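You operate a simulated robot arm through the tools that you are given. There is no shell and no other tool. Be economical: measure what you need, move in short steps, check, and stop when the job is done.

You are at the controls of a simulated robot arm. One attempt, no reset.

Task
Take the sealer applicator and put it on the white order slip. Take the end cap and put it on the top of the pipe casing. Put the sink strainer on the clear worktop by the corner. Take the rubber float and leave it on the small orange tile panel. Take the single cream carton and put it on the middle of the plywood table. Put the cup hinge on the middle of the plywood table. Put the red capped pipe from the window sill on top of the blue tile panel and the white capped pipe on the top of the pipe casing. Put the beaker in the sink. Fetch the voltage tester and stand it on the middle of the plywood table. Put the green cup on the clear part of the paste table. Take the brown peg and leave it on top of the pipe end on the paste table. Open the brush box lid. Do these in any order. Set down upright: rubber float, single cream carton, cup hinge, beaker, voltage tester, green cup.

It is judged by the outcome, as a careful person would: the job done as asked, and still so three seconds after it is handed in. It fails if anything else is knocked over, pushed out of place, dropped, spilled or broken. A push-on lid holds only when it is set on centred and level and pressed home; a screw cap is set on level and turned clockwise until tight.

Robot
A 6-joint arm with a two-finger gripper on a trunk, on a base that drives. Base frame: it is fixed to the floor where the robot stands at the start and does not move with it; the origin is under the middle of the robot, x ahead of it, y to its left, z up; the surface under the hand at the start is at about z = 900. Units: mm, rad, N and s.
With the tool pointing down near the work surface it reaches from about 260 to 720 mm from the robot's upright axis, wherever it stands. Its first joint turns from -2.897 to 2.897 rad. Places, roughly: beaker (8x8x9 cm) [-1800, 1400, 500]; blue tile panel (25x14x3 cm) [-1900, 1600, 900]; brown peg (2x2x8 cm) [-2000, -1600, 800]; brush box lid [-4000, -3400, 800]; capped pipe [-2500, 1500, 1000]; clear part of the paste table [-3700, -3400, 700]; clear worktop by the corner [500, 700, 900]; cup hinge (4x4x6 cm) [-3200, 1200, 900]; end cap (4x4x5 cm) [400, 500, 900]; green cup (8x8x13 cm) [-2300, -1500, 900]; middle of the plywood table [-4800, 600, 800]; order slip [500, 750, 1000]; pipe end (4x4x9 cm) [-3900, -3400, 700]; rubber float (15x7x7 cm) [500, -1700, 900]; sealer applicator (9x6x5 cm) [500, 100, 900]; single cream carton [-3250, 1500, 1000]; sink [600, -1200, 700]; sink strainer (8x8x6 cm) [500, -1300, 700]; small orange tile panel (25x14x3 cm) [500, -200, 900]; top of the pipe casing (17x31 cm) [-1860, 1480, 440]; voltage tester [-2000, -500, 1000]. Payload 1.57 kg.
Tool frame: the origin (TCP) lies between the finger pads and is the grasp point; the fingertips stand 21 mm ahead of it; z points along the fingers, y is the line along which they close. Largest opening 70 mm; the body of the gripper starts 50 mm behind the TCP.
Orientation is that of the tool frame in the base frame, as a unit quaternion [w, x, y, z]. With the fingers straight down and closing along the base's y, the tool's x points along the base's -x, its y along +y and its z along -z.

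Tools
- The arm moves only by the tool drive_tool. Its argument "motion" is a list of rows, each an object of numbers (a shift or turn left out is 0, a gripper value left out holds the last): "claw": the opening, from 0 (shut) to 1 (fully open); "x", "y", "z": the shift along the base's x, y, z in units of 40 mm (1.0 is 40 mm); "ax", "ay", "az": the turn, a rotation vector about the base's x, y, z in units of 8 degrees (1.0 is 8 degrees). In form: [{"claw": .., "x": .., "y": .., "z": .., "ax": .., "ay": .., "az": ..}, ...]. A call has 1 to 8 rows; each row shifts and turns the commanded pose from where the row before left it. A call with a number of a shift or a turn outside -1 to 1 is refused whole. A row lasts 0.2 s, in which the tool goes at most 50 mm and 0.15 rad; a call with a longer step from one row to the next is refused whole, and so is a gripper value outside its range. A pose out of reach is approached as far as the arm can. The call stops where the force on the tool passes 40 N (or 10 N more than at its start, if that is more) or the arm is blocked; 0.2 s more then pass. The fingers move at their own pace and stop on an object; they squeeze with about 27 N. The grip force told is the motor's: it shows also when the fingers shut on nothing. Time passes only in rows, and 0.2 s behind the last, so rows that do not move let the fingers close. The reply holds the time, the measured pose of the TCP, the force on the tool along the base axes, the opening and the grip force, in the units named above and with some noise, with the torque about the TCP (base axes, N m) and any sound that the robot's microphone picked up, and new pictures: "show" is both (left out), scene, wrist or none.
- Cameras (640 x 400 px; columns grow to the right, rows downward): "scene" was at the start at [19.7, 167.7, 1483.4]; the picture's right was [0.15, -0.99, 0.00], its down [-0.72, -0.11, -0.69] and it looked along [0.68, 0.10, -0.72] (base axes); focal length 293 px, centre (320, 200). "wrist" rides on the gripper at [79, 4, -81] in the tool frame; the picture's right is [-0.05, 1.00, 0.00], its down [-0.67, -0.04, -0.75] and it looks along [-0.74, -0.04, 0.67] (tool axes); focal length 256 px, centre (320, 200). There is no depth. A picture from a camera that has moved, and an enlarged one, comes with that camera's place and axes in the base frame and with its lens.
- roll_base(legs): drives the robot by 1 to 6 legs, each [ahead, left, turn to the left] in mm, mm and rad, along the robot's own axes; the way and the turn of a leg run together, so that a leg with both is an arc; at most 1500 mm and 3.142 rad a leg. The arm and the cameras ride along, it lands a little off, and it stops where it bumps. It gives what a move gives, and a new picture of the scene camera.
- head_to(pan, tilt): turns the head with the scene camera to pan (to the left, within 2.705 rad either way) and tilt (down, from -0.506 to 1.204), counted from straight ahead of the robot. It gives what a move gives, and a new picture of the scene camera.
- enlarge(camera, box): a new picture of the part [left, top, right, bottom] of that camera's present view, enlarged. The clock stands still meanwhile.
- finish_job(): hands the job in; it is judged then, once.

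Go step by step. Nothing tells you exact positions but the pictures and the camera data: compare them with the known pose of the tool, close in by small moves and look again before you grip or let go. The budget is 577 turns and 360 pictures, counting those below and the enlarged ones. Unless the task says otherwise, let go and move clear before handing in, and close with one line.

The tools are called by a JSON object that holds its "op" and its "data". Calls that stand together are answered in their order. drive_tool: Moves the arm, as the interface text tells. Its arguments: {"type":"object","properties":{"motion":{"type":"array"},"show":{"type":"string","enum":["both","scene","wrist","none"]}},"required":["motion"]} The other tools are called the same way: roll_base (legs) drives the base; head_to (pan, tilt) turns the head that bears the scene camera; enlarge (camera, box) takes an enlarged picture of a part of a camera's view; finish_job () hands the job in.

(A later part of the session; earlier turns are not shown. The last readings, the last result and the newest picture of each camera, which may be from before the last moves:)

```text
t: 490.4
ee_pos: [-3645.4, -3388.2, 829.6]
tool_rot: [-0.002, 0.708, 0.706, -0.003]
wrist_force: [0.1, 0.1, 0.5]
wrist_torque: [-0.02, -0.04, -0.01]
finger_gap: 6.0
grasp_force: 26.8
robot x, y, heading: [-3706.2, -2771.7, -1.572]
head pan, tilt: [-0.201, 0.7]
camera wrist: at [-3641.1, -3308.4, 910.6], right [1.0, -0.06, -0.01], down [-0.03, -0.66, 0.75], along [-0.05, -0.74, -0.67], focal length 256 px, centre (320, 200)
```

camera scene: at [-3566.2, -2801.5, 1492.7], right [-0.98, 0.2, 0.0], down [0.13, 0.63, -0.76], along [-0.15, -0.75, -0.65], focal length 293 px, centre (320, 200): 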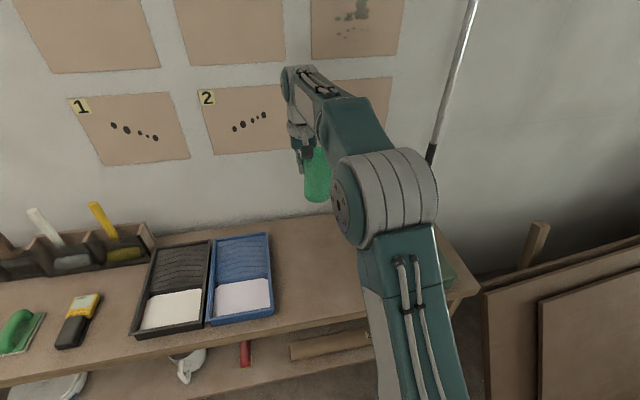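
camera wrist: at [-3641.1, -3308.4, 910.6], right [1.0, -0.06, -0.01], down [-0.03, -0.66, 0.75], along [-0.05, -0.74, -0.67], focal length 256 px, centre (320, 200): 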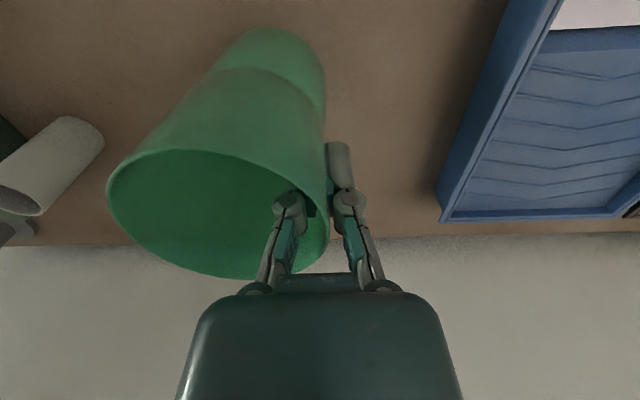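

{"op": "drive_tool", "data": {"motion": [{"z": -0.3}, {"z": -0.25}], "show": "none"}}

{"op": "drive_tool", "data": {"motion": [{"z": -0.15}], "show": "none"}}

{"op": "drive_tool", "data": {"motion": [{"z": -0.12}], "show": "none"}}

```text
t: 490.9
ee_pos: [-3646.1, -3387.0, 808.2]
tool_rot: [-0.002, 0.708, 0.706, -0.002]
wrist_force: [-0.3, -0.8, 0.5]
wrist_torque: [-0.01, 0.0, 0.01]
finger_gap: 6.0
grasp_force: 27.1
robot x, y, heading: [-3707.7, -2773.2, -1.571]
head pan, tilt: [-0.201, 0.7]
```

```text
t: 491.4
ee_pos: [-3645.9, -3387.2, 802.6]
tool_rot: [-0.001, 0.708, 0.706, -0.003]
wrist_force: [-0.8, 0.4, -0.8]
wrist_torque: [0.0, 0.01, -0.03]
finger_gap: 6.0
grasp_force: 27.1
robot x, y, heading: [-3702.3, -2775.5, -1.57]
head pan, tilt: [-0.201, 0.7]
```

```text
t: 491.8
ee_pos: [-3645.7, -3386.4, 799.1]
tool_rot: [-0.002, 0.707, 0.707, -0.003]
wrist_force: [0.0, 0.1, 0.0]
wrist_torque: [-0.02, 0.01, 0.01]
finger_gap: 6.2
grasp_force: 26.9
robot x, y, heading: [-3700.9, -2771.5, -1.572]
head pan, tilt: [-0.201, 0.7]
```

{"op": "drive_tool", "data": {"motion": [{"z": -0.12}], "show": "none"}}

{"op": "drive_tool", "data": {"motion": [{"z": -0.1}], "show": "none"}}

```text
t: 492.1
ee_pos: [-3644.7, -3386.5, 794.8]
tool_rot: [-0.001, 0.708, 0.706, -0.005]
wrist_force: [1.1, 0.5, 11.5]
wrist_torque: [0.4, 0.1, -0.07]
finger_gap: 6.1
grasp_force: 27.3
robot x, y, heading: [-3704.4, -2772.0, -1.571]
head pan, tilt: [-0.201, 0.7]
```

```text
t: 492.6
ee_pos: [-3644.8, -3388.7, 793.0]
tool_rot: [0.001, 0.708, 0.706, -0.004]
wrist_force: [5.7, -4.4, 24.9]
wrist_torque: [0.04, 0.04, -0.01]
finger_gap: 5.9
grasp_force: 26.4
robot x, y, heading: [-3702.0, -2776.7, -1.57]
head pan, tilt: [-0.201, 0.7]
```

{"op": "drive_tool", "data": {"motion": [{"z": 0.08}, {"claw": 0.2}, {"claw": 0.4}, {}, {"z": 0.4}, {"z": 0.8}, {"z": 1}, {"z": 1}], "show": "wrist"}}

```text
t: 494.4
ee_pos: [-3646.6, -3388.0, 920.1]
tool_rot: [-0.003, 0.707, 0.707, -0.003]
wrist_force: [0.4, 0.6, -0.2]
wrist_torque: [-0.02, 0.02, 0.02]
finger_gap: 28.1
grasp_force: 0.0
robot x, y, heading: [-3702.0, -2772.5, -1.57]
head pan, tilt: [-0.201, 0.7]
camera wrist: at [-3642.2, -3308.4, 1001.1], right [1.0, -0.06, -0.01], down [-0.03, -0.67, 0.75], along [-0.05, -0.74, -0.67], focal length 256 px, centre (320, 200)
```

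wrist: 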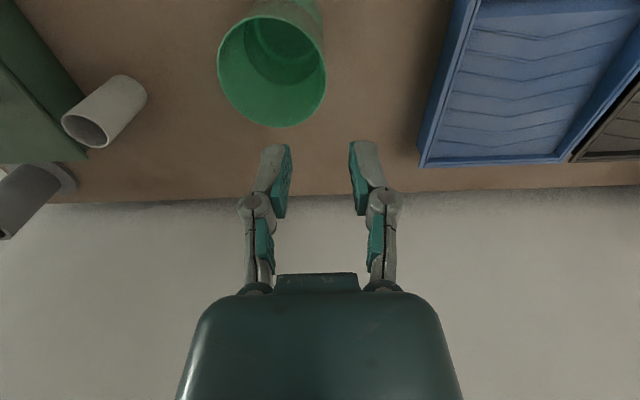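

The cup stands on the clear part. Next I look at the brush box.

{"op": "drive_tool", "data": {"motion": [{"z": 1, "claw": 1, "y": 0.5}, {"z": 1, "y": 0.8}, {"z": 1, "y": 0.8}], "show": "none"}}

{"op": "roll_base", "data": {"legs": [[0, -330, 0]]}}

{"op": "drive_tool", "data": {"motion": [{}], "show": "wrist"}}

```text
refused: row 2 steps farther than a row can; nothing moved
```

```text
t: 496.6
ee_pos: [-3952.7, -3394.1, 919.1]
tool_rot: [-0.002, 0.702, 0.712, -0.003]
wrist_force: [0.1, -0.2, 0.3]
wrist_torque: [0.03, -0.03, -0.04]
finger_gap: 28.1
grasp_force: 0.1
robot x, y, heading: [-4019.3, -2784.2, -1.551]
head pan, tilt: [-0.201, 0.7]
camera scene: at [-3854.8, -2807.0, 1486.9], right [-0.98, 0.18, 0.02], down [0.1, 0.64, -0.77], along [-0.15, -0.75, -0.64], focal length 293 px, centre (320, 200)
```

scene: 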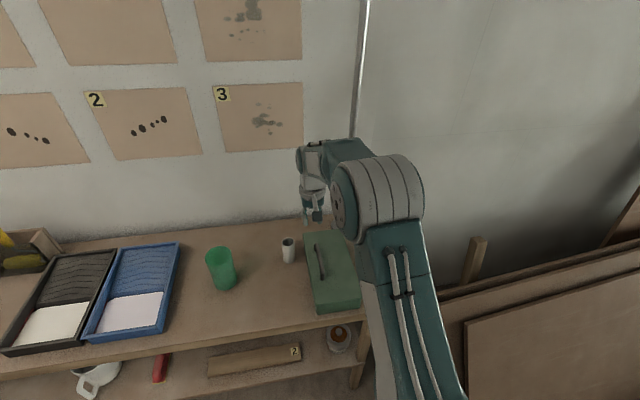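

```text
t: 497.0
ee_pos: [-3965.8, -3393.7, 925.9]
tool_rot: [0.006, 0.701, 0.713, 0.004]
wrist_force: [0.5, -0.2, 0.2]
wrist_torque: [-0.01, 0.03, 0.0]
finger_gap: 27.9
grasp_force: 0.0
robot x, y, heading: [-4018.6, -2782.9, -1.546]
head pan, tilt: [-0.201, 0.7]
camera wrist: at [-3965.1, -3313.9, 1006.1], right [1.0, -0.04, 0.01], down [-0.03, -0.66, 0.75], along [-0.02, -0.75, -0.67], focal length 256 px, centre (320, 200)
```

wrist: 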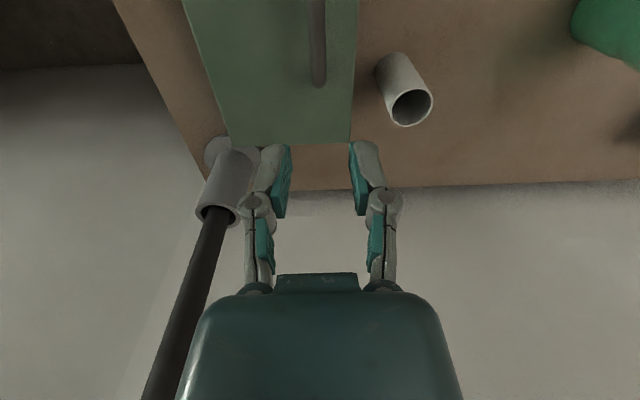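

{"op": "drive_tool", "data": {"motion": [{"claw": 1, "y": 0.9}, {"y": 0.9}, {"y": 0.8, "z": 0.6}, {"z": 0.8}, {"z": 0.8}], "show": "wrist"}}

{"op": "enlarge", "data": {"camera": "scene", "box": [260, 200, 400, 350]}}

```text
t: 498.2
ee_pos: [-3965.6, -3288.8, 1011.6]
tool_rot: [0.006, 0.7, 0.714, 0.003]
wrist_force: [0.1, -0.2, -0.9]
wrist_torque: [0.01, -0.01, -0.02]
finger_gap: 70.0
grasp_force: 0.0
robot x, y, heading: [-4017.4, -2780.3, -1.55]
head pan, tilt: [-0.201, 0.7]
camera wrist: at [-3964.2, -3208.6, 1092.5], right [1.0, -0.03, 0.01], down [-0.03, -0.66, 0.75], along [-0.02, -0.75, -0.67], focal length 256 px, centre (320, 200)
```

wrist: 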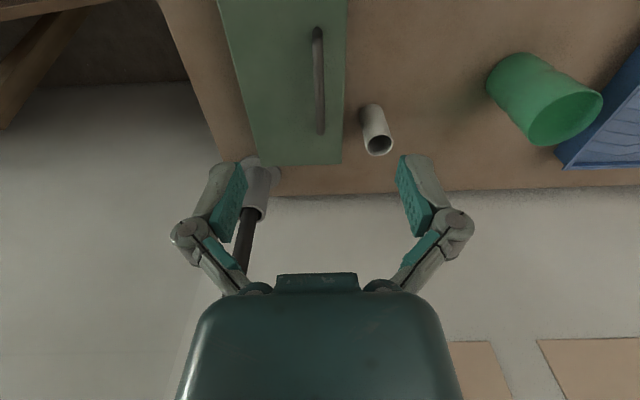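

```text
2.67 times, centred on (330, 275) of scene
camera zoom: at [-3866.0, -2806.2, 1490.8], right [-0.98, 0.18, 0.01], down [0.11, 0.63, -0.77], along [-0.14, -0.75, -0.64], focal length 782 px, centre (293, 0)
```

zoom: 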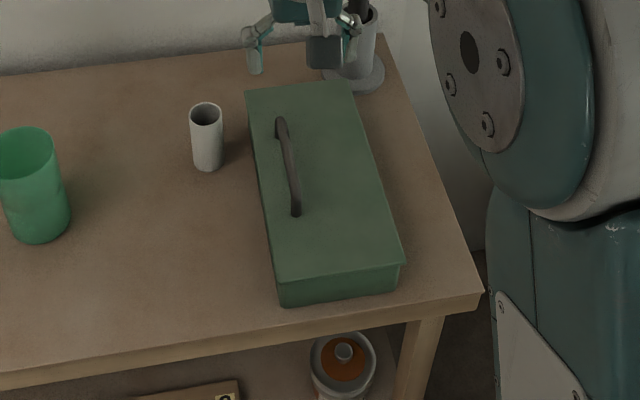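

The lid's handle bar runs along y near the +x edge, so it hinges on the -x edge. I'll grip the bar's front end with the hand nearly horizontal (camera on top) and roll it over. First turn the wrist half round.

{"op": "drive_tool", "data": {"motion": [{"az": 1, "y": 0.6}, {"az": 1, "y": 0.6}, {"az": 1, "y": 0.6}, {"az": 1, "y": 0.6}, {"az": 1}, {"az": 1}, {"az": 1}, {"az": 1}], "show": "none"}}

{"op": "drive_tool", "data": {"motion": [{"az": 1}, {"az": 1}, {"az": 1}, {"az": 1}, {"az": 1}, {"az": 1}, {"az": 1}, {"az": 1}], "show": "none"}}

{"op": "drive_tool", "data": {"motion": [{"az": 1}, {"az": 1}, {"az": 1}, {"az": 1}, {"az": 1}, {"az": 1}, {"az": 0.4}], "show": "none"}}

```text
t: 500.0
ee_pos: [-3967.0, -3192.6, 1013.5]
tool_rot: [0.003, 0.214, 0.977, 0.006]
wrist_force: [0.2, -0.8, 0.1]
wrist_torque: [0.0, 0.0, 0.01]
finger_gap: 69.9
grasp_force: 0.0
robot x, y, heading: [-4018.8, -2780.0, -1.546]
head pan, tilt: [-0.201, 0.7]
```

```text
t: 501.8
ee_pos: [-3966.7, -3193.4, 1013.7]
tool_rot: [0.0, -0.336, 0.942, 0.008]
wrist_force: [0.8, 0.3, -1.0]
wrist_torque: [0.01, 0.0, -0.05]
finger_gap: 70.0
grasp_force: 0.1
robot x, y, heading: [-4019.5, -2785.4, -1.547]
head pan, tilt: [-0.201, 0.7]
```

```text
t: 503.4
ee_pos: [-3967.0, -3191.2, 1012.2]
tool_rot: [0.003, 0.709, -0.705, -0.007]
wrist_force: [-0.9, 0.0, 0.8]
wrist_torque: [-0.01, 0.0, 0.02]
finger_gap: 70.1
grasp_force: 0.0
robot x, y, heading: [-4018.0, -2780.6, -1.547]
head pan, tilt: [-0.201, 0.7]
```

{"op": "roll_base", "data": {"legs": [[-150, 0, -0.02]]}}

{"op": "drive_tool", "data": {"motion": [{"ax": -1, "y": -0.3}, {"ax": -1, "y": -0.3}, {"ax": -1, "y": -0.3}, {"ax": -1, "y": -0.3}, {"ax": -1, "y": -0.3}, {"ax": -1, "y": -0.3}, {"ax": -1, "y": -0.3}, {"ax": -1, "y": -0.3}], "show": "wrist"}}

```text
t: 504.7
ee_pos: [-3954.5, -3022.3, 1014.3]
tool_rot: [-0.006, -0.697, 0.717, 0.009]
wrist_force: [7.3, 1.1, 0.8]
wrist_torque: [-0.13, 0.54, 0.0]
finger_gap: 70.1
grasp_force: 0.0
robot x, y, heading: [-4003.1, -2615.3, -1.573]
head pan, tilt: [-0.201, 0.7]
camera scene: at [-3831.4, -2637.6, 1491.2], right [-0.98, 0.2, 0.02], down [0.11, 0.63, -0.77], along [-0.17, -0.75, -0.64], focal length 293 px, centre (320, 200)
```

scene: 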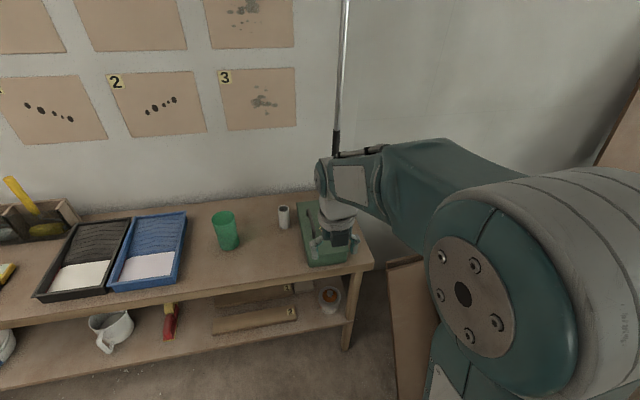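

```text
t: 505.9
ee_pos: [-3981.3, -3073.2, 1013.3]
tool_rot: [-0.224, -0.655, 0.682, -0.234]
wrist_force: [0.0, 0.5, -0.5]
wrist_torque: [-0.04, -0.01, 0.0]
finger_gap: 69.8
grasp_force: 0.0
out of reach, approached as far as the arm can: row 1
robot x, y, heading: [-4000.4, -2608.8, -1.58]
head pan, tilt: [-0.201, 0.7]
stopped in row 5: the arm was blocked; the commanded pose is now the measured one
camera wrist: at [-3989.7, -3085.2, 1124.2], right [-1.0, 0.07, -0.06], down [0.06, 0.98, 0.18], along [0.07, 0.18, -0.98], focal length 256 px, centre (320, 200)
```

wrist: 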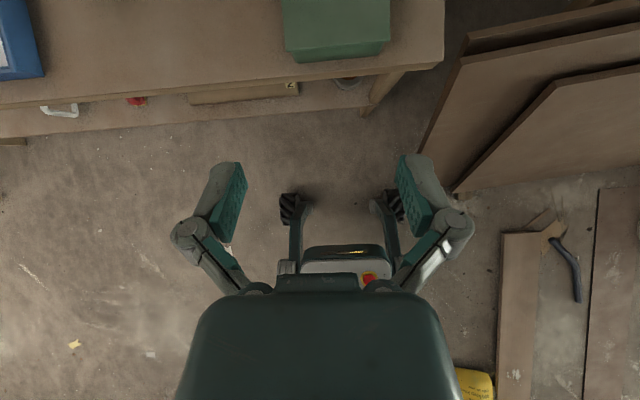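

The flipped wrist is blocked by the arm's limits. With the normal roll and a 45° tilt the camera clears the box front, so I go back to that.

{"op": "drive_tool", "data": {"motion": [{"ax": 1}, {"ax": 1}, {"ax": 1}, {"ax": 1}, {"ax": 0.6}, {"az": -1}, {"az": -1}, {"az": -1}], "show": "none"}}

{"op": "drive_tool", "data": {"motion": [{"az": -1}, {"az": -1}, {"az": -1}, {"az": -1}, {"az": -1}, {"az": -1}, {"az": -1}, {"az": -1}], "show": "none"}}

{"op": "drive_tool", "data": {"motion": [{"az": -1}, {"az": -1}, {"az": -1}, {"az": -1}, {"az": -1}, {"az": -1}, {"az": -1}, {"az": -1}], "show": "none"}}

{"op": "drive_tool", "data": {"motion": [{"az": -1}, {"az": -1}, {"az": -1}], "show": "none"}}

```text
t: 507.7
ee_pos: [-3962.7, -3074.4, 1012.2]
tool_rot: [-0.006, -0.527, 0.85, -0.006]
wrist_force: [0.5, -1.1, 0.4]
wrist_torque: [0.01, -0.02, -0.01]
finger_gap: 70.1
grasp_force: 0.0
out of reach, approached as far as the arm can: row 3, 4, 5
robot x, y, heading: [-4003.7, -2613.8, -1.576]
head pan, tilt: [-0.201, 0.7]
```

```text
t: 509.5
ee_pos: [-3962.9, -3073.9, 1012.8]
tool_rot: [-0.008, 0.002, 1.0, -0.003]
wrist_force: [0.7, 1.1, -0.4]
wrist_torque: [0.02, 0.01, 0.02]
finger_gap: 69.9
grasp_force: 0.1
robot x, y, heading: [-3996.8, -2611.9, -1.576]
head pan, tilt: [-0.201, 0.7]
```

```text
t: 511.3
ee_pos: [-3964.4, -3075.0, 1012.7]
tool_rot: [-0.008, 0.533, 0.846, 0.002]
wrist_force: [0.2, 0.0, 0.6]
wrist_torque: [-0.01, -0.02, 0.0]
finger_gap: 70.0
grasp_force: 0.2
robot x, y, heading: [-3998.4, -2609.4, -1.574]
head pan, tilt: [-0.201, 0.7]
```

```text
t: 512.1
ee_pos: [-3963.5, -3073.7, 1012.4]
tool_rot: [-0.006, 0.697, 0.717, 0.003]
wrist_force: [0.8, -0.1, 0.4]
wrist_torque: [0.0, -0.03, 0.0]
finger_gap: 70.1
grasp_force: 0.0
robot x, y, heading: [-4000.4, -2609.4, -1.574]
head pan, tilt: [-0.201, 0.7]
```

{"op": "drive_tool", "data": {"motion": [{"ax": -0.95, "y": -0.7, "z": -0.7, "claw": 0.6}, {"ax": -0.95, "y": -0.7, "z": -0.7}, {"ax": -0.95, "y": -0.7, "z": -0.7}, {"ax": -0.95, "y": -0.7, "z": -0.7}, {"ax": -0.95, "y": -0.7, "z": -0.7}, {"ax": -0.85, "y": -0.7, "z": -0.7}], "show": "both"}}

```text
t: 513.5
ee_pos: [-3977.6, -3208.8, 861.3]
tool_rot: [0.202, 0.728, 0.615, -0.225]
wrist_force: [-0.2, -2.4, 1.5]
wrist_torque: [0.07, 0.0, 0.01]
finger_gap: 42.3
grasp_force: 0.0
out of reach, approached as far as the arm can: row 5, 6
robot x, y, heading: [-4000.0, -2611.3, -1.577]
head pan, tilt: [-0.201, 0.7]
camera scene: at [-3841.2, -2635.5, 1492.0], right [-0.98, 0.2, 0.02], down [0.12, 0.63, -0.77], along [-0.17, -0.75, -0.64], focal length 293 px, centre (320, 200)
camera wrist: at [-3956.7, -3099.6, 880.7], right [0.98, -0.2, 0.05], down [-0.07, -0.11, 0.99], along [-0.2, -0.97, -0.12], focal length 256 px, centre (320, 200)
```

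scene: 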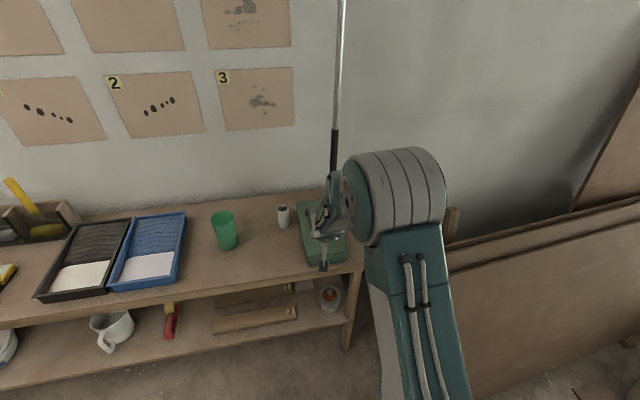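
wrist: 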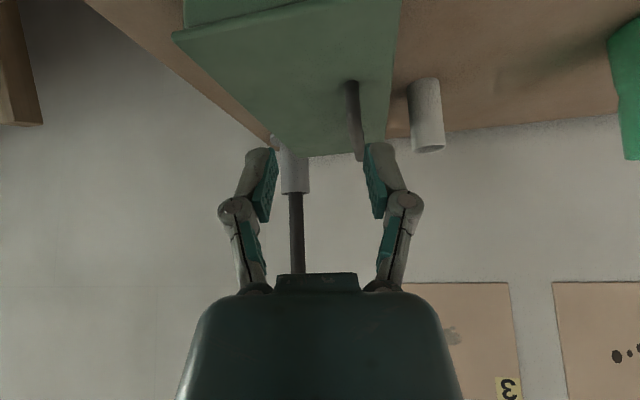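

{"op": "roll_base", "data": {"legs": [[90, 0, 0]]}}

{"op": "drive_tool", "data": {"motion": [{"az": 0.6, "x": 0.15, "y": -0.1}, {"az": 0.56, "x": 0.15, "z": -0.3}, {"z": -0.5}], "show": "wrist"}}

```text
t: 514.6
ee_pos: [-3940.4, -3304.7, 870.7]
tool_rot: [0.205, 0.659, 0.677, -0.255]
wrist_force: [-1.0, 2.5, -0.6]
wrist_torque: [-0.08, -0.05, 0.02]
finger_gap: 42.0
grasp_force: 0.0
robot x, y, heading: [-3976.1, -2695.9, -1.556]
head pan, tilt: [-0.201, 0.7]
camera scene: at [-3807.1, -2716.6, 1490.4], right [-0.98, 0.19, 0.02], down [0.1, 0.63, -0.77], along [-0.16, -0.75, -0.64], focal length 293 px, centre (320, 200)
```

scene: 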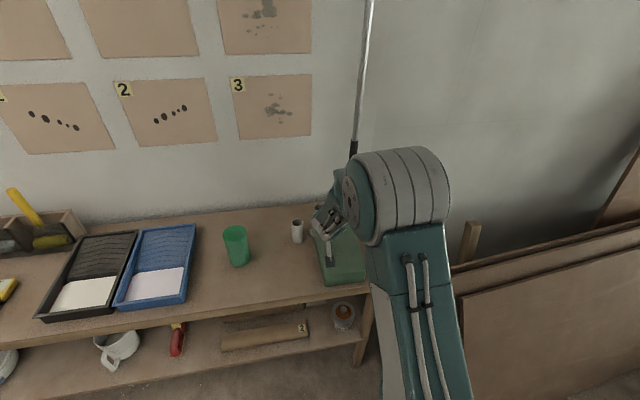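

```text
t: 515.4
ee_pos: [-3917.3, -3302.4, 844.1]
tool_rot: [0.212, 0.611, 0.727, -0.229]
wrist_force: [-0.5, -0.4, -0.1]
wrist_torque: [0.0, 0.0, 0.03]
finger_gap: 42.0
grasp_force: 0.1
out of reach, approached as far as the arm can: row 2, 3
robot x, y, heading: [-3979.4, -2694.6, -1.556]
head pan, tilt: [-0.201, 0.7]
camera wrist: at [-3929.0, -3190.5, 861.8], right [0.99, 0.11, -0.04], down [0.05, -0.09, 0.99], along [0.1, -0.99, -0.1], focal length 256 px, centre (320, 200)
```

wrist: 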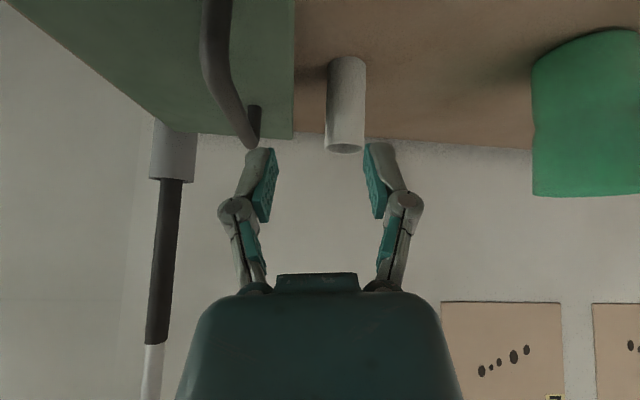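

{"op": "roll_base", "data": {"legs": [[45, -50, 0]]}}

{"op": "drive_tool", "data": {"motion": [{"az": -0.55, "y": 0.5}, {"az": -0.5, "y": 0.4, "z": -0.3}], "show": "wrist"}}

```text
t: 516.4
ee_pos: [-3925.5, -3352.9, 848.7]
tool_rot: [0.209, 0.605, 0.734, -0.228]
wrist_force: [-4.0, -1.0, 0.1]
wrist_torque: [0.07, -0.15, 0.16]
finger_gap: 42.1
grasp_force: 0.0
robot x, y, heading: [-3999.9, -2744.3, -1.545]
head pan, tilt: [-0.201, 0.7]
camera scene: at [-3833.1, -2764.1, 1487.9], right [-0.99, 0.17, 0.02], down [0.09, 0.64, -0.77], along [-0.14, -0.75, -0.64], focal length 293 px, centre (320, 200)
```

scene: 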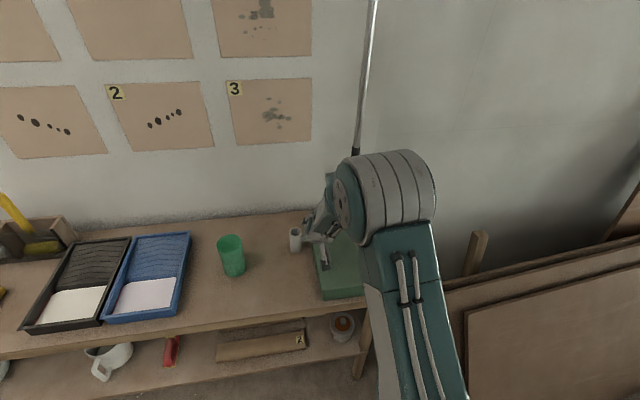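

```text
t: 517.0
ee_pos: [-3942.4, -3316.5, 838.6]
tool_rot: [0.198, 0.66, 0.685, -0.238]
wrist_force: [0.2, 0.0, 0.2]
wrist_torque: [0.01, 0.0, 0.0]
finger_gap: 42.2
grasp_force: 0.2
robot x, y, heading: [-4002.4, -2746.3, -1.542]
head pan, tilt: [-0.201, 0.7]
camera wrist: at [-3939.5, -3204.8, 857.0], right [1.0, -0.03, -0.03], down [0.03, -0.1, 0.99], along [-0.03, -0.99, -0.1], focal length 256 px, centre (320, 200)
```

wrist: 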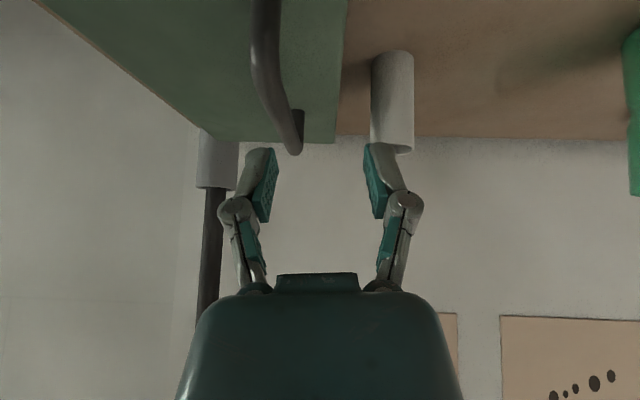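

{"op": "drive_tool", "data": {"motion": [{"x": -0.62}, {"z": -0.5, "y": -0.1}, {"z": -0.5, "y": -0.1}, {"z": -0.3}], "show": "wrist"}}

```text
t: 518.0
ee_pos: [-3969.0, -3326.7, 786.4]
tool_rot: [0.2, 0.659, 0.685, -0.237]
wrist_force: [-0.6, 0.2, -1.1]
wrist_torque: [-0.02, 0.01, 0.01]
finger_gap: 42.2
grasp_force: 0.0
robot x, y, heading: [-4003.1, -2742.3, -1.541]
head pan, tilt: [-0.201, 0.7]
camera wrist: at [-3965.2, -3214.5, 805.0], right [1.0, -0.03, -0.03], down [0.03, -0.1, 0.99], along [-0.03, -0.99, -0.1], focal length 256 px, centre (320, 200)
```

wrist: 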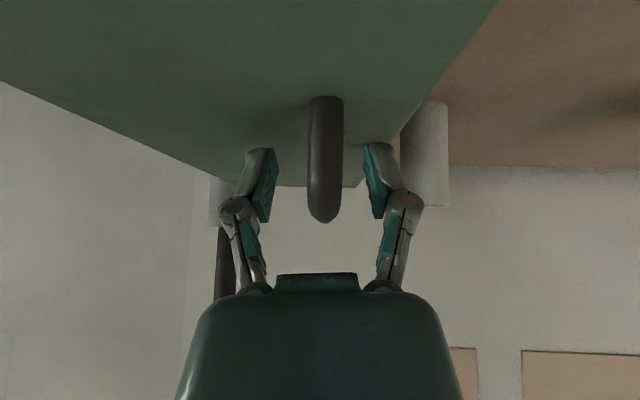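

{"op": "drive_tool", "data": {"motion": [{"claw": 0.3}, {"claw": 0}, {"claw": 0}], "show": "wrist"}}

```text
t: 518.8
ee_pos: [-3966.1, -3326.1, 787.2]
tool_rot: [0.2, 0.658, 0.686, -0.237]
wrist_force: [15.5, 0.2, 4.5]
wrist_torque: [0.1, 0.12, -0.23]
finger_gap: 10.4
grasp_force: 32.1
robot x, y, heading: [-4003.4, -2742.9, -1.538]
head pan, tilt: [-0.201, 0.7]
camera wrist: at [-3964.0, -3214.4, 805.6], right [1.0, -0.02, -0.03], down [0.03, -0.1, 0.99], along [-0.03, -0.99, -0.1], focal length 256 px, centre (320, 200)
```

wrist: 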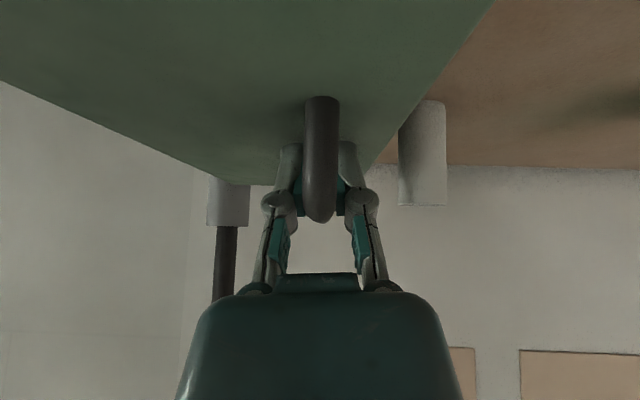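

{"op": "drive_tool", "data": {"motion": [{"x": 0.05}, {"x": -0.157, "z": 0.352, "ay": -1}], "show": "wrist"}}

```text
t: 519.3
ee_pos: [-3967.9, -3324.5, 791.8]
tool_rot: [0.213, 0.669, 0.675, -0.227]
wrist_force: [19.5, -4.4, 7.8]
wrist_torque: [0.69, 0.12, 0.0]
finger_gap: 10.3
grasp_force: 31.8
out of reach, approached as far as the arm can: row 2
robot x, y, heading: [-4003.9, -2742.0, -1.539]
head pan, tilt: [-0.201, 0.7]
stopped in row 2: the force on the tool passed its limit at 78 N (the readings are from after the stop); the commanded pose is now the measured one
camera wrist: at [-3963.4, -3213.1, 809.4], right [1.0, -0.04, 0.01], down [-0.01, -0.1, 1.0], along [-0.04, -0.99, -0.1], focal length 256 px, centre (320, 200)
```

wrist: 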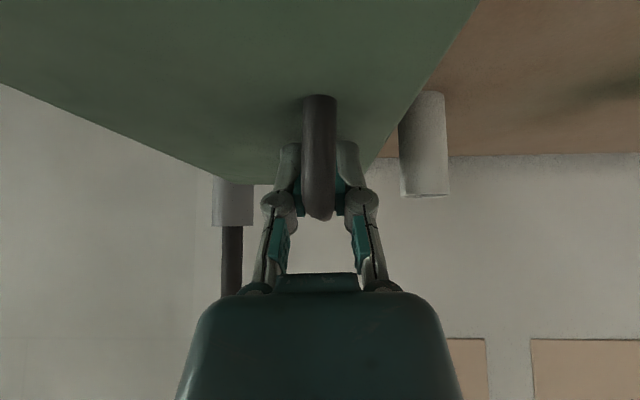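

{"op": "drive_tool", "data": {"motion": [{"x": 0.08}, {"z": 0.12}], "show": "none"}}

{"op": "drive_tool", "data": {"motion": [{"z": 0.15, "x": -0.05}], "show": "none"}}

```text
t: 519.9
ee_pos: [-3967.6, -3324.8, 795.1]
tool_rot: [0.211, 0.672, 0.672, -0.227]
wrist_force: [-18.5, -17.9, -10.0]
wrist_torque: [0.01, -0.22, 0.13]
finger_gap: 10.3
grasp_force: 32.1
robot x, y, heading: [-4003.9, -2743.2, -1.537]
head pan, tilt: [-0.201, 0.7]
```

```text
t: 520.3
ee_pos: [-3970.8, -3324.4, 798.9]
tool_rot: [0.211, 0.672, 0.673, -0.226]
wrist_force: [-26.3, -19.5, -15.4]
wrist_torque: [0.12, -0.28, 0.18]
finger_gap: 10.2
grasp_force: 32.0
robot x, y, heading: [-4001.5, -2741.5, -1.538]
head pan, tilt: [-0.201, 0.7]
```

{"op": "drive_tool", "data": {"motion": [{"x": -0.15, "y": -0.05, "z": 0.15}, {"x": -0.15, "y": -0.05, "z": 0.2}], "show": "wrist"}}

```text
t: 520.9
ee_pos: [-3978.2, -3324.5, 813.2]
tool_rot: [0.209, 0.671, 0.675, -0.224]
wrist_force: [-4.3, 15.2, -6.1]
wrist_torque: [0.11, -0.17, -0.02]
finger_gap: 9.9
grasp_force: 32.2
robot x, y, heading: [-4004.9, -2742.2, -1.54]
head pan, tilt: [-0.201, 0.7]
camera wrist: at [-3973.6, -3211.9, 831.9], right [1.0, -0.04, 0.01], down [-0.01, -0.11, 0.99], along [-0.04, -0.99, -0.11], focal length 256 px, centre (320, 200)
```

wrist: 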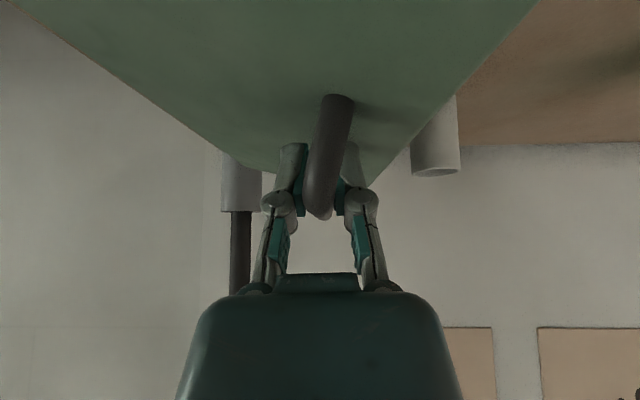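

The lid is lifting. Continue along the arc with some wrist roll.

{"op": "drive_tool", "data": {"motion": [{"x": -0.237, "y": 0.03, "z": 0.303, "ay": -0.6}, {"x": -0.277, "z": 0.267, "ay": -0.8}], "show": "none"}}

```text
t: 521.5
ee_pos: [-3944.5, -3326.3, 831.3]
tool_rot: [0.235, 0.688, 0.655, -0.204]
wrist_force: [-0.2, -0.6, -0.4]
wrist_torque: [0.02, -0.05, -0.02]
finger_gap: 0.1
grasp_force: 29.1
out of reach, approached as far as the arm can: row 1, 2
robot x, y, heading: [-4001.9, -2742.2, -1.547]
head pan, tilt: [-0.201, 0.7]
```

The bar slipped out when I rolled the wrist; translation alone worked. I reopen and look.

{"op": "drive_tool", "data": {"motion": [{"z": 0.4}, {"claw": 0.6}, {}], "show": "both"}}

```text
t: 522.3
ee_pos: [-3947.2, -3326.4, 845.7]
tool_rot: [0.233, 0.69, 0.655, -0.202]
wrist_force: [0.1, 0.3, -0.1]
wrist_torque: [0.0, 0.0, 0.03]
finger_gap: 41.7
grasp_force: 0.1
robot x, y, heading: [-4001.9, -2742.2, -1.536]
head pan, tilt: [-0.201, 0.7]
camera scene: at [-3862.2, -2765.3, 1492.4], right [-0.99, 0.17, 0.0], down [0.11, 0.64, -0.76], along [-0.13, -0.75, -0.64], focal length 293 px, centre (320, 200)
camera wrist: at [-3940.5, -3214.7, 865.4], right [0.99, -0.08, 0.09], down [-0.1, -0.1, 0.99], along [-0.07, -0.99, -0.11], focal length 256 px, centre (320, 200)
```

scene: 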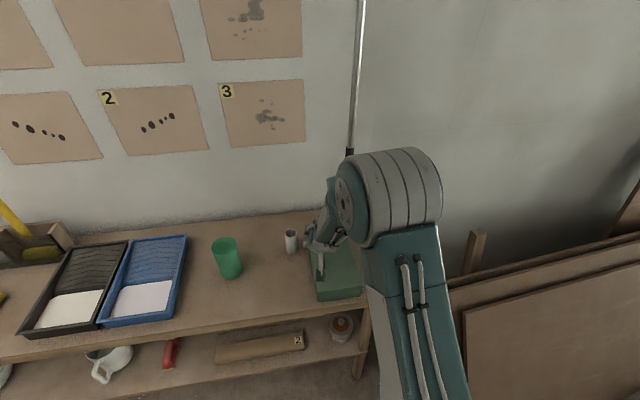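
wrist: 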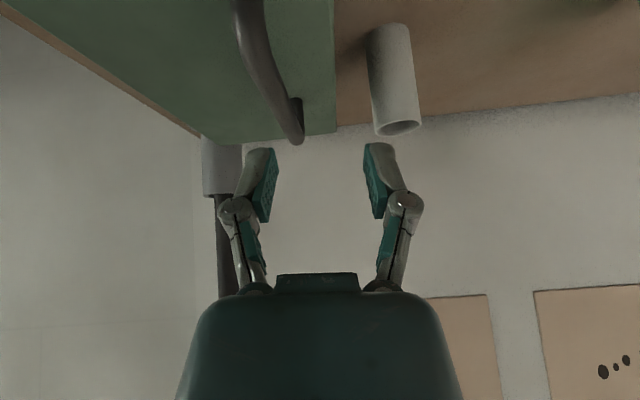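

{"op": "drive_tool", "data": {"motion": [{"x": -0.5, "ay": 0.65}, {"z": -0.5}, {"z": -0.5}, {"z": -0.25}], "show": "wrist"}}

```text
t: 523.3
ee_pos: [-3967.6, -3327.8, 795.1]
tool_rot: [0.203, 0.68, 0.665, -0.234]
wrist_force: [0.2, -0.7, -0.4]
wrist_torque: [0.03, 0.03, 0.0]
finger_gap: 42.1
grasp_force: 0.1
robot x, y, heading: [-4001.6, -2748.1, -1.543]
head pan, tilt: [-0.201, 0.7]
camera wrist: at [-3959.8, -3215.0, 813.1], right [1.0, -0.08, 0.0], down [-0.01, -0.1, 0.99], along [-0.08, -0.99, -0.1], focal length 256 px, centre (320, 200)
```

wrist: 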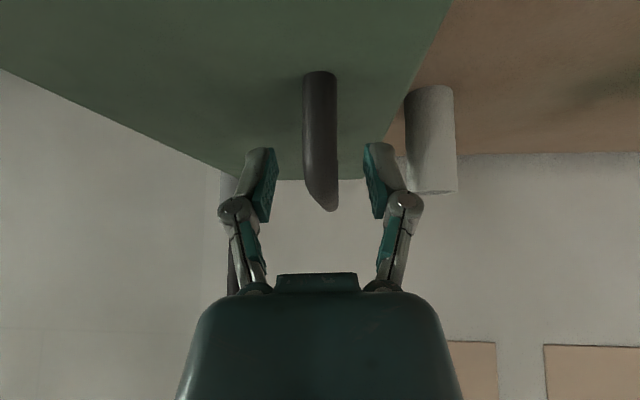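

{"op": "drive_tool", "data": {"motion": [{"z": -0.2}, {"claw": 0.3}, {"claw": 0}, {"claw": 0}, {"x": -0.11, "z": 0.22}, {"x": -0.11, "z": 0.215}, {"x": -0.145, "z": 0.195}, {"x": -0.145, "z": 0.195}], "show": "none"}}

{"op": "drive_tool", "data": {"motion": [{"x": -0.18, "z": 0.165}, {"x": -0.18, "z": 0.165}], "show": "wrist"}}

```text
t: 525.1
ee_pos: [-3985.9, -3326.9, 822.2]
tool_rot: [0.203, 0.68, 0.665, -0.234]
wrist_force: [22.8, 8.0, 13.9]
wrist_torque: [-0.29, 0.01, 0.33]
finger_gap: 10.4
grasp_force: 31.9
robot x, y, heading: [-4000.3, -2741.6, -1.534]
head pan, tilt: [-0.201, 0.7]
```

```text
t: 525.7
ee_pos: [-3999.7, -3326.6, 835.2]
tool_rot: [0.204, 0.679, 0.665, -0.235]
wrist_force: [24.4, 9.9, 26.3]
wrist_torque: [-0.12, -0.03, 0.35]
finger_gap: 10.5
grasp_force: 31.9
robot x, y, heading: [-4001.8, -2745.2, -1.538]
head pan, tilt: [-0.201, 0.7]
camera wrist: at [-3991.7, -3215.1, 853.5], right [1.0, -0.08, 0.0], down [0.0, -0.1, 1.0], along [-0.08, -0.99, -0.1], focal length 256 px, centre (320, 200)
```

wrist: 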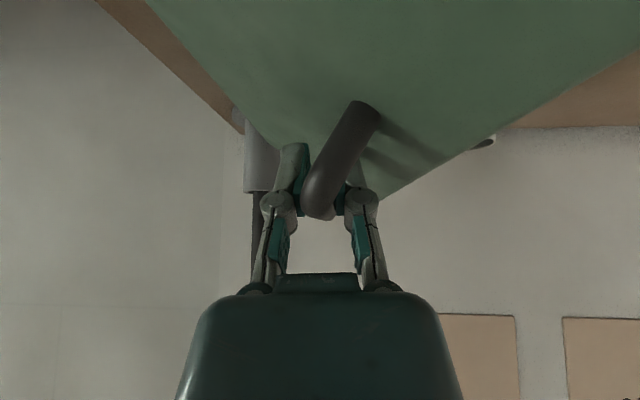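

{"op": "drive_tool", "data": {"motion": [{"x": -0.17, "z": 0.18}, {"x": -0.19, "z": 0.165}], "show": "none"}}

{"op": "drive_tool", "data": {"motion": [{"x": -0.2, "z": 0.13}, {"x": -0.21, "z": 0.11}], "show": "none"}}

```text
t: 526.3
ee_pos: [-4017.0, -3327.7, 846.1]
tool_rot: [0.202, 0.681, 0.664, -0.233]
wrist_force: [3.8, 4.7, 6.0]
wrist_torque: [-0.48, -0.03, 0.28]
finger_gap: 10.5
grasp_force: 31.8
robot x, y, heading: [-4001.0, -2744.6, -1.544]
head pan, tilt: [-0.201, 0.7]
```

```text
t: 526.9
ee_pos: [-4032.2, -3327.4, 854.6]
tool_rot: [0.2, 0.681, 0.665, -0.232]
wrist_force: [-7.5, -10.9, -23.9]
wrist_torque: [0.14, -0.08, 0.3]
finger_gap: 10.6
grasp_force: 32.0
robot x, y, heading: [-4004.4, -2744.4, -1.537]
head pan, tilt: [-0.201, 0.7]
```

{"op": "drive_tool", "data": {"motion": [{"x": -0.23, "z": 0.03}, {"x": -0.24, "z": 0.045}], "show": "none"}}

{"op": "drive_tool", "data": {"motion": [{"x": -0.24, "z": 0.02}, {"x": -0.24, "z": 0.0}], "show": "wrist"}}

```text
t: 527.5
ee_pos: [-4044.2, -3327.2, 858.9]
tool_rot: [0.193, 0.683, 0.664, -0.234]
wrist_force: [-2.1, -14.2, -15.9]
wrist_torque: [-0.37, -0.05, 0.43]
finger_gap: 10.3
grasp_force: 32.3
out of reach, approached as far as the arm can: row 2
robot x, y, heading: [-4005.2, -2741.4, -1.544]
head pan, tilt: [-0.201, 0.7]
```

```text
t: 528.1
ee_pos: [-4041.0, -3325.4, 859.5]
tool_rot: [0.198, 0.682, 0.664, -0.234]
wrist_force: [-3.3, -12.1, -22.9]
wrist_torque: [0.0, -0.05, 0.45]
finger_gap: 10.6
grasp_force: 31.7
out of reach, approached as far as the arm can: row 1, 2
robot x, y, heading: [-4001.8, -2742.7, -1.537]
head pan, tilt: [-0.201, 0.7]
camera wrist: at [-4032.4, -3214.1, 878.6], right [1.0, -0.08, -0.01], down [0.0, -0.11, 0.99], along [-0.08, -0.99, -0.11], focal length 256 px, centre (320, 200)
```

wrist: 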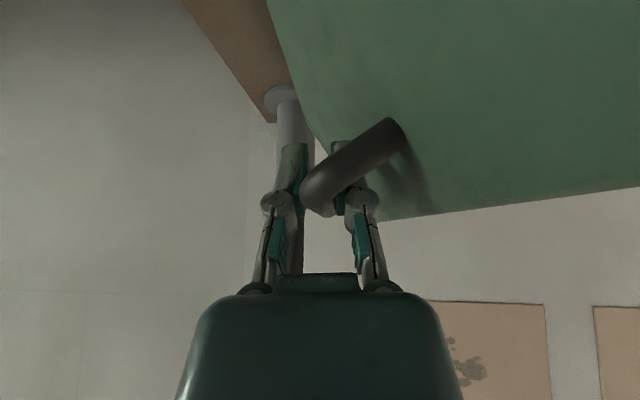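

{"op": "roll_base", "data": {"legs": [[0, -28, 0]]}}

```text
t: 529.0
ee_pos: [-4032.2, -3337.5, 863.4]
tool_rot: [0.201, 0.684, 0.66, -0.236]
wrist_force: [-6.4, -13.6, -10.8]
wrist_torque: [-0.41, 0.07, 0.68]
finger_gap: 11.2
grasp_force: 32.1
robot x, y, heading: [-4010.3, -2749.7, -1.523]
head pan, tilt: [-0.201, 0.7]
camera scene: at [-3850.6, -2769.5, 1488.0], right [-0.99, 0.15, 0.02], down [0.08, 0.64, -0.76], along [-0.12, -0.75, -0.64], focal length 293 px, centre (320, 200)
```

scene: 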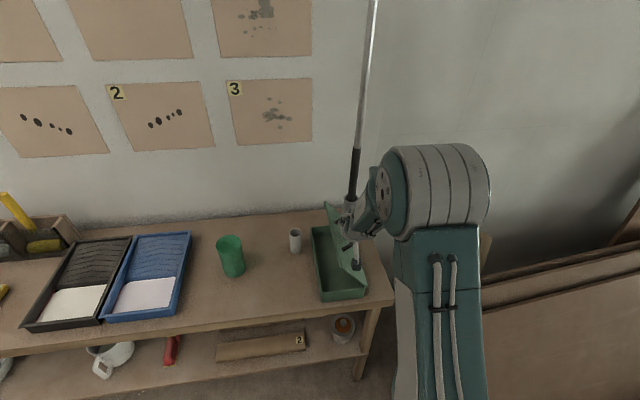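

{"op": "drive_tool", "data": {"motion": [{"x": -0.2, "y": 0.1, "z": -0.02, "az": -0.4}, {"x": -0.24, "z": 0.02, "az": -0.4}], "show": "none"}}

```text
t: 529.5
ee_pos: [-4049.4, -3337.8, 870.0]
tool_rot: [0.204, 0.702, 0.637, -0.242]
wrist_force: [-0.2, -3.9, 7.7]
wrist_torque: [-0.56, 0.05, 0.72]
finger_gap: 12.3
grasp_force: 31.5
out of reach, approached as far as the arm can: row 1, 2
robot x, y, heading: [-4009.6, -2745.8, -1.526]
head pan, tilt: [-0.201, 0.7]
```

{"op": "drive_tool", "data": {"motion": [{"x": -0.25, "ax": 0.4, "z": -0.05}, {"x": -0.25, "ax": 0.4, "z": -0.05}], "show": "none"}}

```text
t: 530.1
ee_pos: [-4058.9, -3337.5, 869.8]
tool_rot: [0.191, 0.706, 0.636, -0.245]
wrist_force: [3.4, -0.5, 22.6]
wrist_torque: [0.02, 0.02, 0.66]
finger_gap: 12.6
grasp_force: 32.1
out of reach, approached as far as the arm can: row 1, 2
robot x, y, heading: [-4009.9, -2747.7, -1.519]
head pan, tilt: [-0.201, 0.7]
```

{"op": "roll_base", "data": {"legs": [[0, 0, -0.05]]}}

```text
t: 531.0
ee_pos: [-4070.8, -3336.0, 867.7]
tool_rot: [0.183, 0.72, 0.623, -0.245]
wrist_force: [-1.3, -23.1, -11.0]
wrist_torque: [0.13, 0.0, 0.62]
finger_gap: 13.2
grasp_force: 31.9
robot x, y, heading: [-4003.0, -2751.9, -1.557]
head pan, tilt: [-0.201, 0.7]
camera scene: at [-3835.4, -2776.5, 1489.1], right [-0.98, 0.19, 0.02], down [0.11, 0.64, -0.77], along [-0.15, -0.75, -0.64], focal length 293 px, centre (320, 200)
```

scene: 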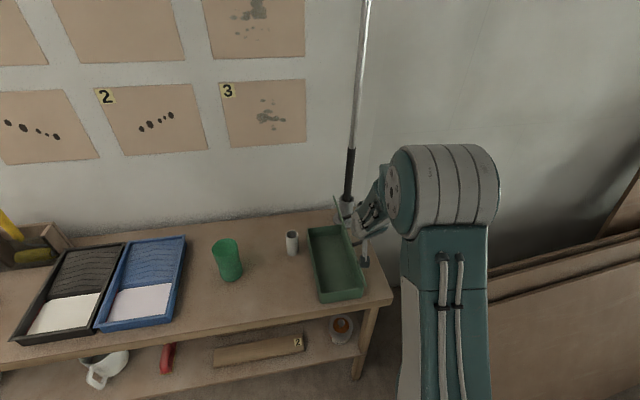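

{"op": "roll_base", "data": {"legs": [[0, 0, -0.05]]}}

{"op": "drive_tool", "data": {"motion": [{"x": -0.15, "z": -0.08}], "show": "none"}}

```text
t: 531.8
ee_pos: [-4096.2, -3335.5, 869.5]
tool_rot: [0.19, 0.719, 0.628, -0.23]
wrist_force: [3.6, -16.8, -18.8]
wrist_torque: [-0.19, -0.1, 2.87]
finger_gap: 13.0
grasp_force: 32.3
robot x, y, heading: [-3990.3, -2752.8, -1.58]
head pan, tilt: [-0.201, 0.7]
stopped in leg 1: the robot was blocked; the commanded pose is now the measured one
camera scene: at [-3854.4, -2782.9, 1492.5], right [-0.98, 0.21, 0.0], down [0.13, 0.63, -0.76], along [-0.16, -0.75, -0.65], focal length 293 px, centre (320, 200)
```

scene: 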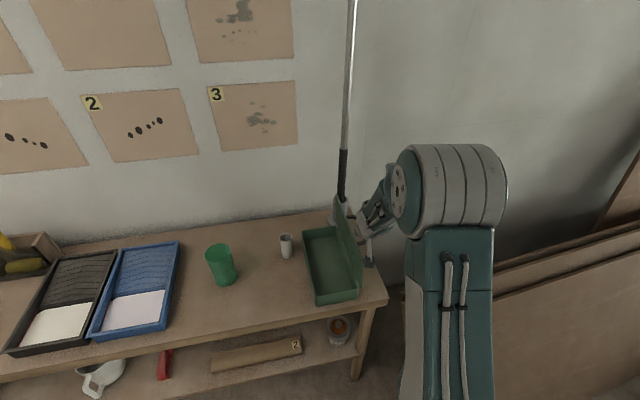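

```text
t: 532.2
ee_pos: [-4100.4, -3334.3, 868.8]
tool_rot: [0.19, 0.718, 0.628, -0.232]
wrist_force: [13.7, -14.5, -0.9]
wrist_torque: [2.29, -1.18, 5.37]
finger_gap: 13.2
grasp_force: 31.9
robot x, y, heading: [-3991.4, -2751.0, -1.58]
head pan, tilt: [-0.201, 0.7]
```

{"op": "enlarge", "data": {"camera": "scene", "box": [270, 170, 430, 320]}}

```text
2.67 times, centred on (350, 245) of scene
camera zoom: at [-3853.1, -2781.7, 1492.5], right [-0.98, 0.21, 0.0], down [0.13, 0.63, -0.76], along [-0.16, -0.75, -0.65], focal length 782 px, centre (240, 80)
```

zoom: 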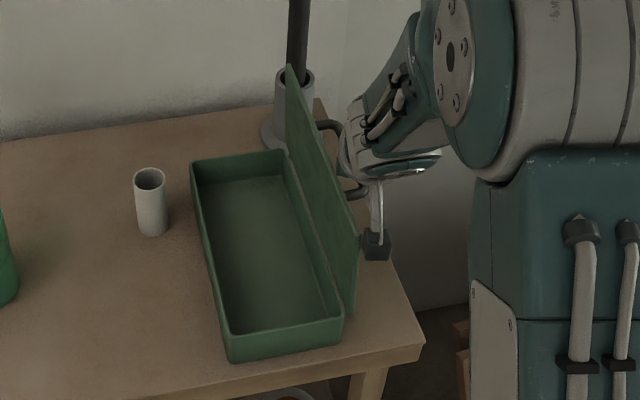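

{"op": "drive_tool", "data": {"motion": [{"x": -0.3, "z": -0.05, "az": -0.3}, {"x": -0.3, "z": -0.05, "az": -0.3}], "show": "none"}}

```text
t: 532.8
ee_pos: [-4125.1, -3331.9, 862.2]
tool_rot: [0.181, 0.743, 0.597, -0.24]
wrist_force: [15.3, 21.0, 14.0]
wrist_torque: [0.56, -2.24, 7.4]
finger_gap: 38.9
grasp_force: 31.6
robot x, y, heading: [-3990.6, -2750.6, -1.581]
head pan, tilt: [-0.201, 0.7]
```

{"op": "drive_tool", "data": {"motion": [{}], "show": "both"}}

{"op": "enlarge", "data": {"camera": "scene", "box": [270, 170, 430, 320]}}

```text
t: 533.2
ee_pos: [-4125.9, -3331.9, 862.8]
tool_rot: [0.18, 0.745, 0.596, -0.239]
wrist_force: [12.9, 27.6, 9.5]
wrist_torque: [-0.38, -1.92, 7.25]
finger_gap: 39.9
grasp_force: 32.2
robot x, y, heading: [-3991.0, -2752.8, -1.577]
head pan, tilt: [-0.201, 0.7]
camera scene: at [-3851.0, -2777.6, 1492.4], right [-0.98, 0.21, 0.0], down [0.13, 0.63, -0.77], along [-0.16, -0.75, -0.64], focal length 293 px, centre (320, 200)
camera wrist: at [-4097.2, -3224.1, 883.2], right [0.96, -0.27, 0.01], down [-0.04, -0.11, 0.99], along [-0.26, -0.96, -0.12], focal length 256 px, centre (320, 200)
```

scene: 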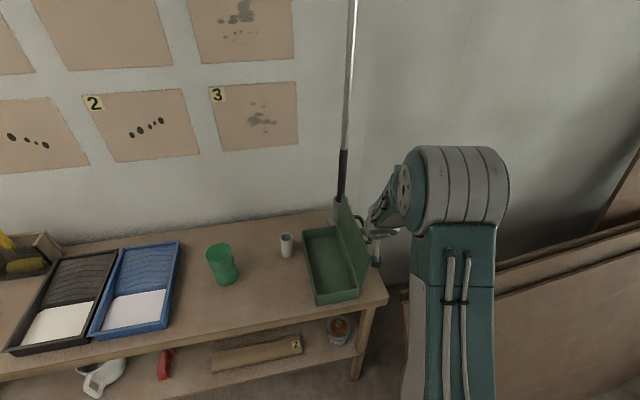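
wrist: 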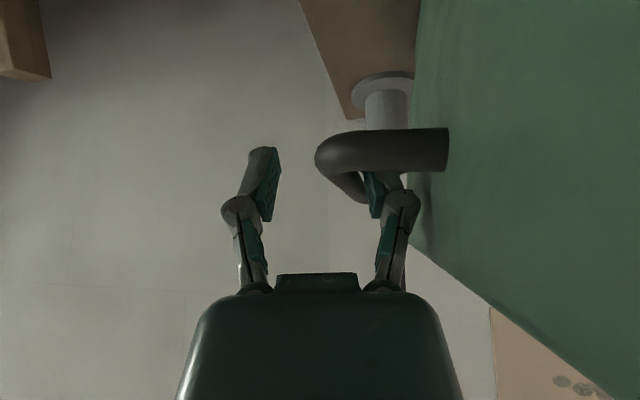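

```text
2.67 times, centred on (350, 245) of scene
camera zoom: at [-3851.0, -2777.6, 1492.4], right [-0.98, 0.21, 0.0], down [0.13, 0.63, -0.77], along [-0.16, -0.75, -0.64], focal length 782 px, centre (240, 80)
```

zoom: 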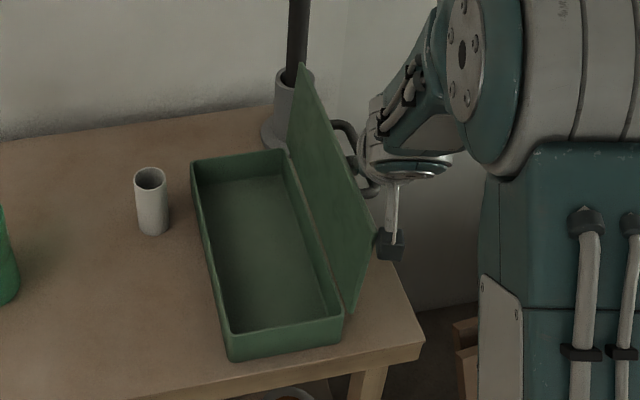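

The lid is now about vertical, with one finger hooked in the handle. I pull further past vertical.

{"op": "drive_tool", "data": {"motion": [{"x": -0.3, "z": -0.08}, {"x": -0.3, "z": -0.1}, {"x": -0.3, "z": -0.12}], "show": "wrist"}}

```text
t: 533.9
ee_pos: [-4147.4, -3333.0, 850.5]
tool_rot: [0.187, 0.742, 0.599, -0.234]
wrist_force: [30.4, 3.1, 8.5]
wrist_torque: [-0.8, -1.66, 2.81]
finger_gap: 47.9
grasp_force: 32.4
robot x, y, heading: [-3992.0, -2753.3, -1.576]
head pan, tilt: [-0.201, 0.7]
stopped in row 3: the force on the tool passed its limit at 54 N (the readings are from after the stop); the commanded pose is now the measured one
camera wrist: at [-4120.1, -3224.7, 871.8], right [0.97, -0.25, 0.03], down [-0.06, -0.11, 0.99], along [-0.25, -0.96, -0.12], focal length 256 px, centre (320, 200)
```

wrist: 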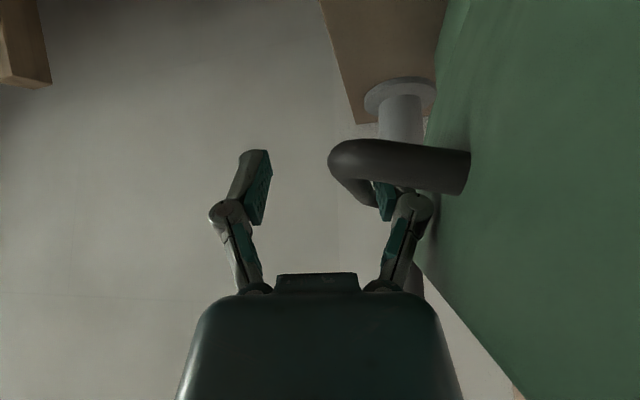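

The lid leans past vertical against its stop. I relax the grip and draw the finger out upward.

{"op": "drive_tool", "data": {"motion": [{"claw": 0.66}, {"x": 0.15}], "show": "wrist"}}

```text
t: 534.5
ee_pos: [-4149.7, -3331.9, 850.6]
tool_rot: [0.182, 0.746, 0.595, -0.235]
wrist_force: [4.5, -0.8, -1.8]
wrist_torque: [-0.26, -0.07, 0.45]
finger_gap: 52.3
grasp_force: 4.5
robot x, y, heading: [-3996.3, -2753.2, -1.578]
head pan, tilt: [-0.201, 0.7]
camera wrist: at [-4119.6, -3224.0, 871.7], right [0.96, -0.27, 0.02], down [-0.05, -0.12, 0.99], along [-0.26, -0.96, -0.13], focal length 256 px, centre (320, 200)
```

wrist: 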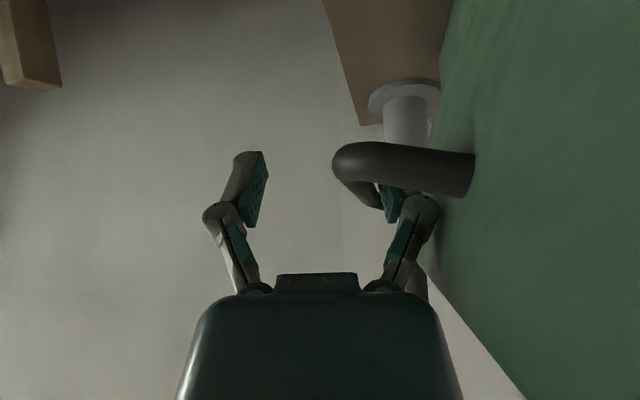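

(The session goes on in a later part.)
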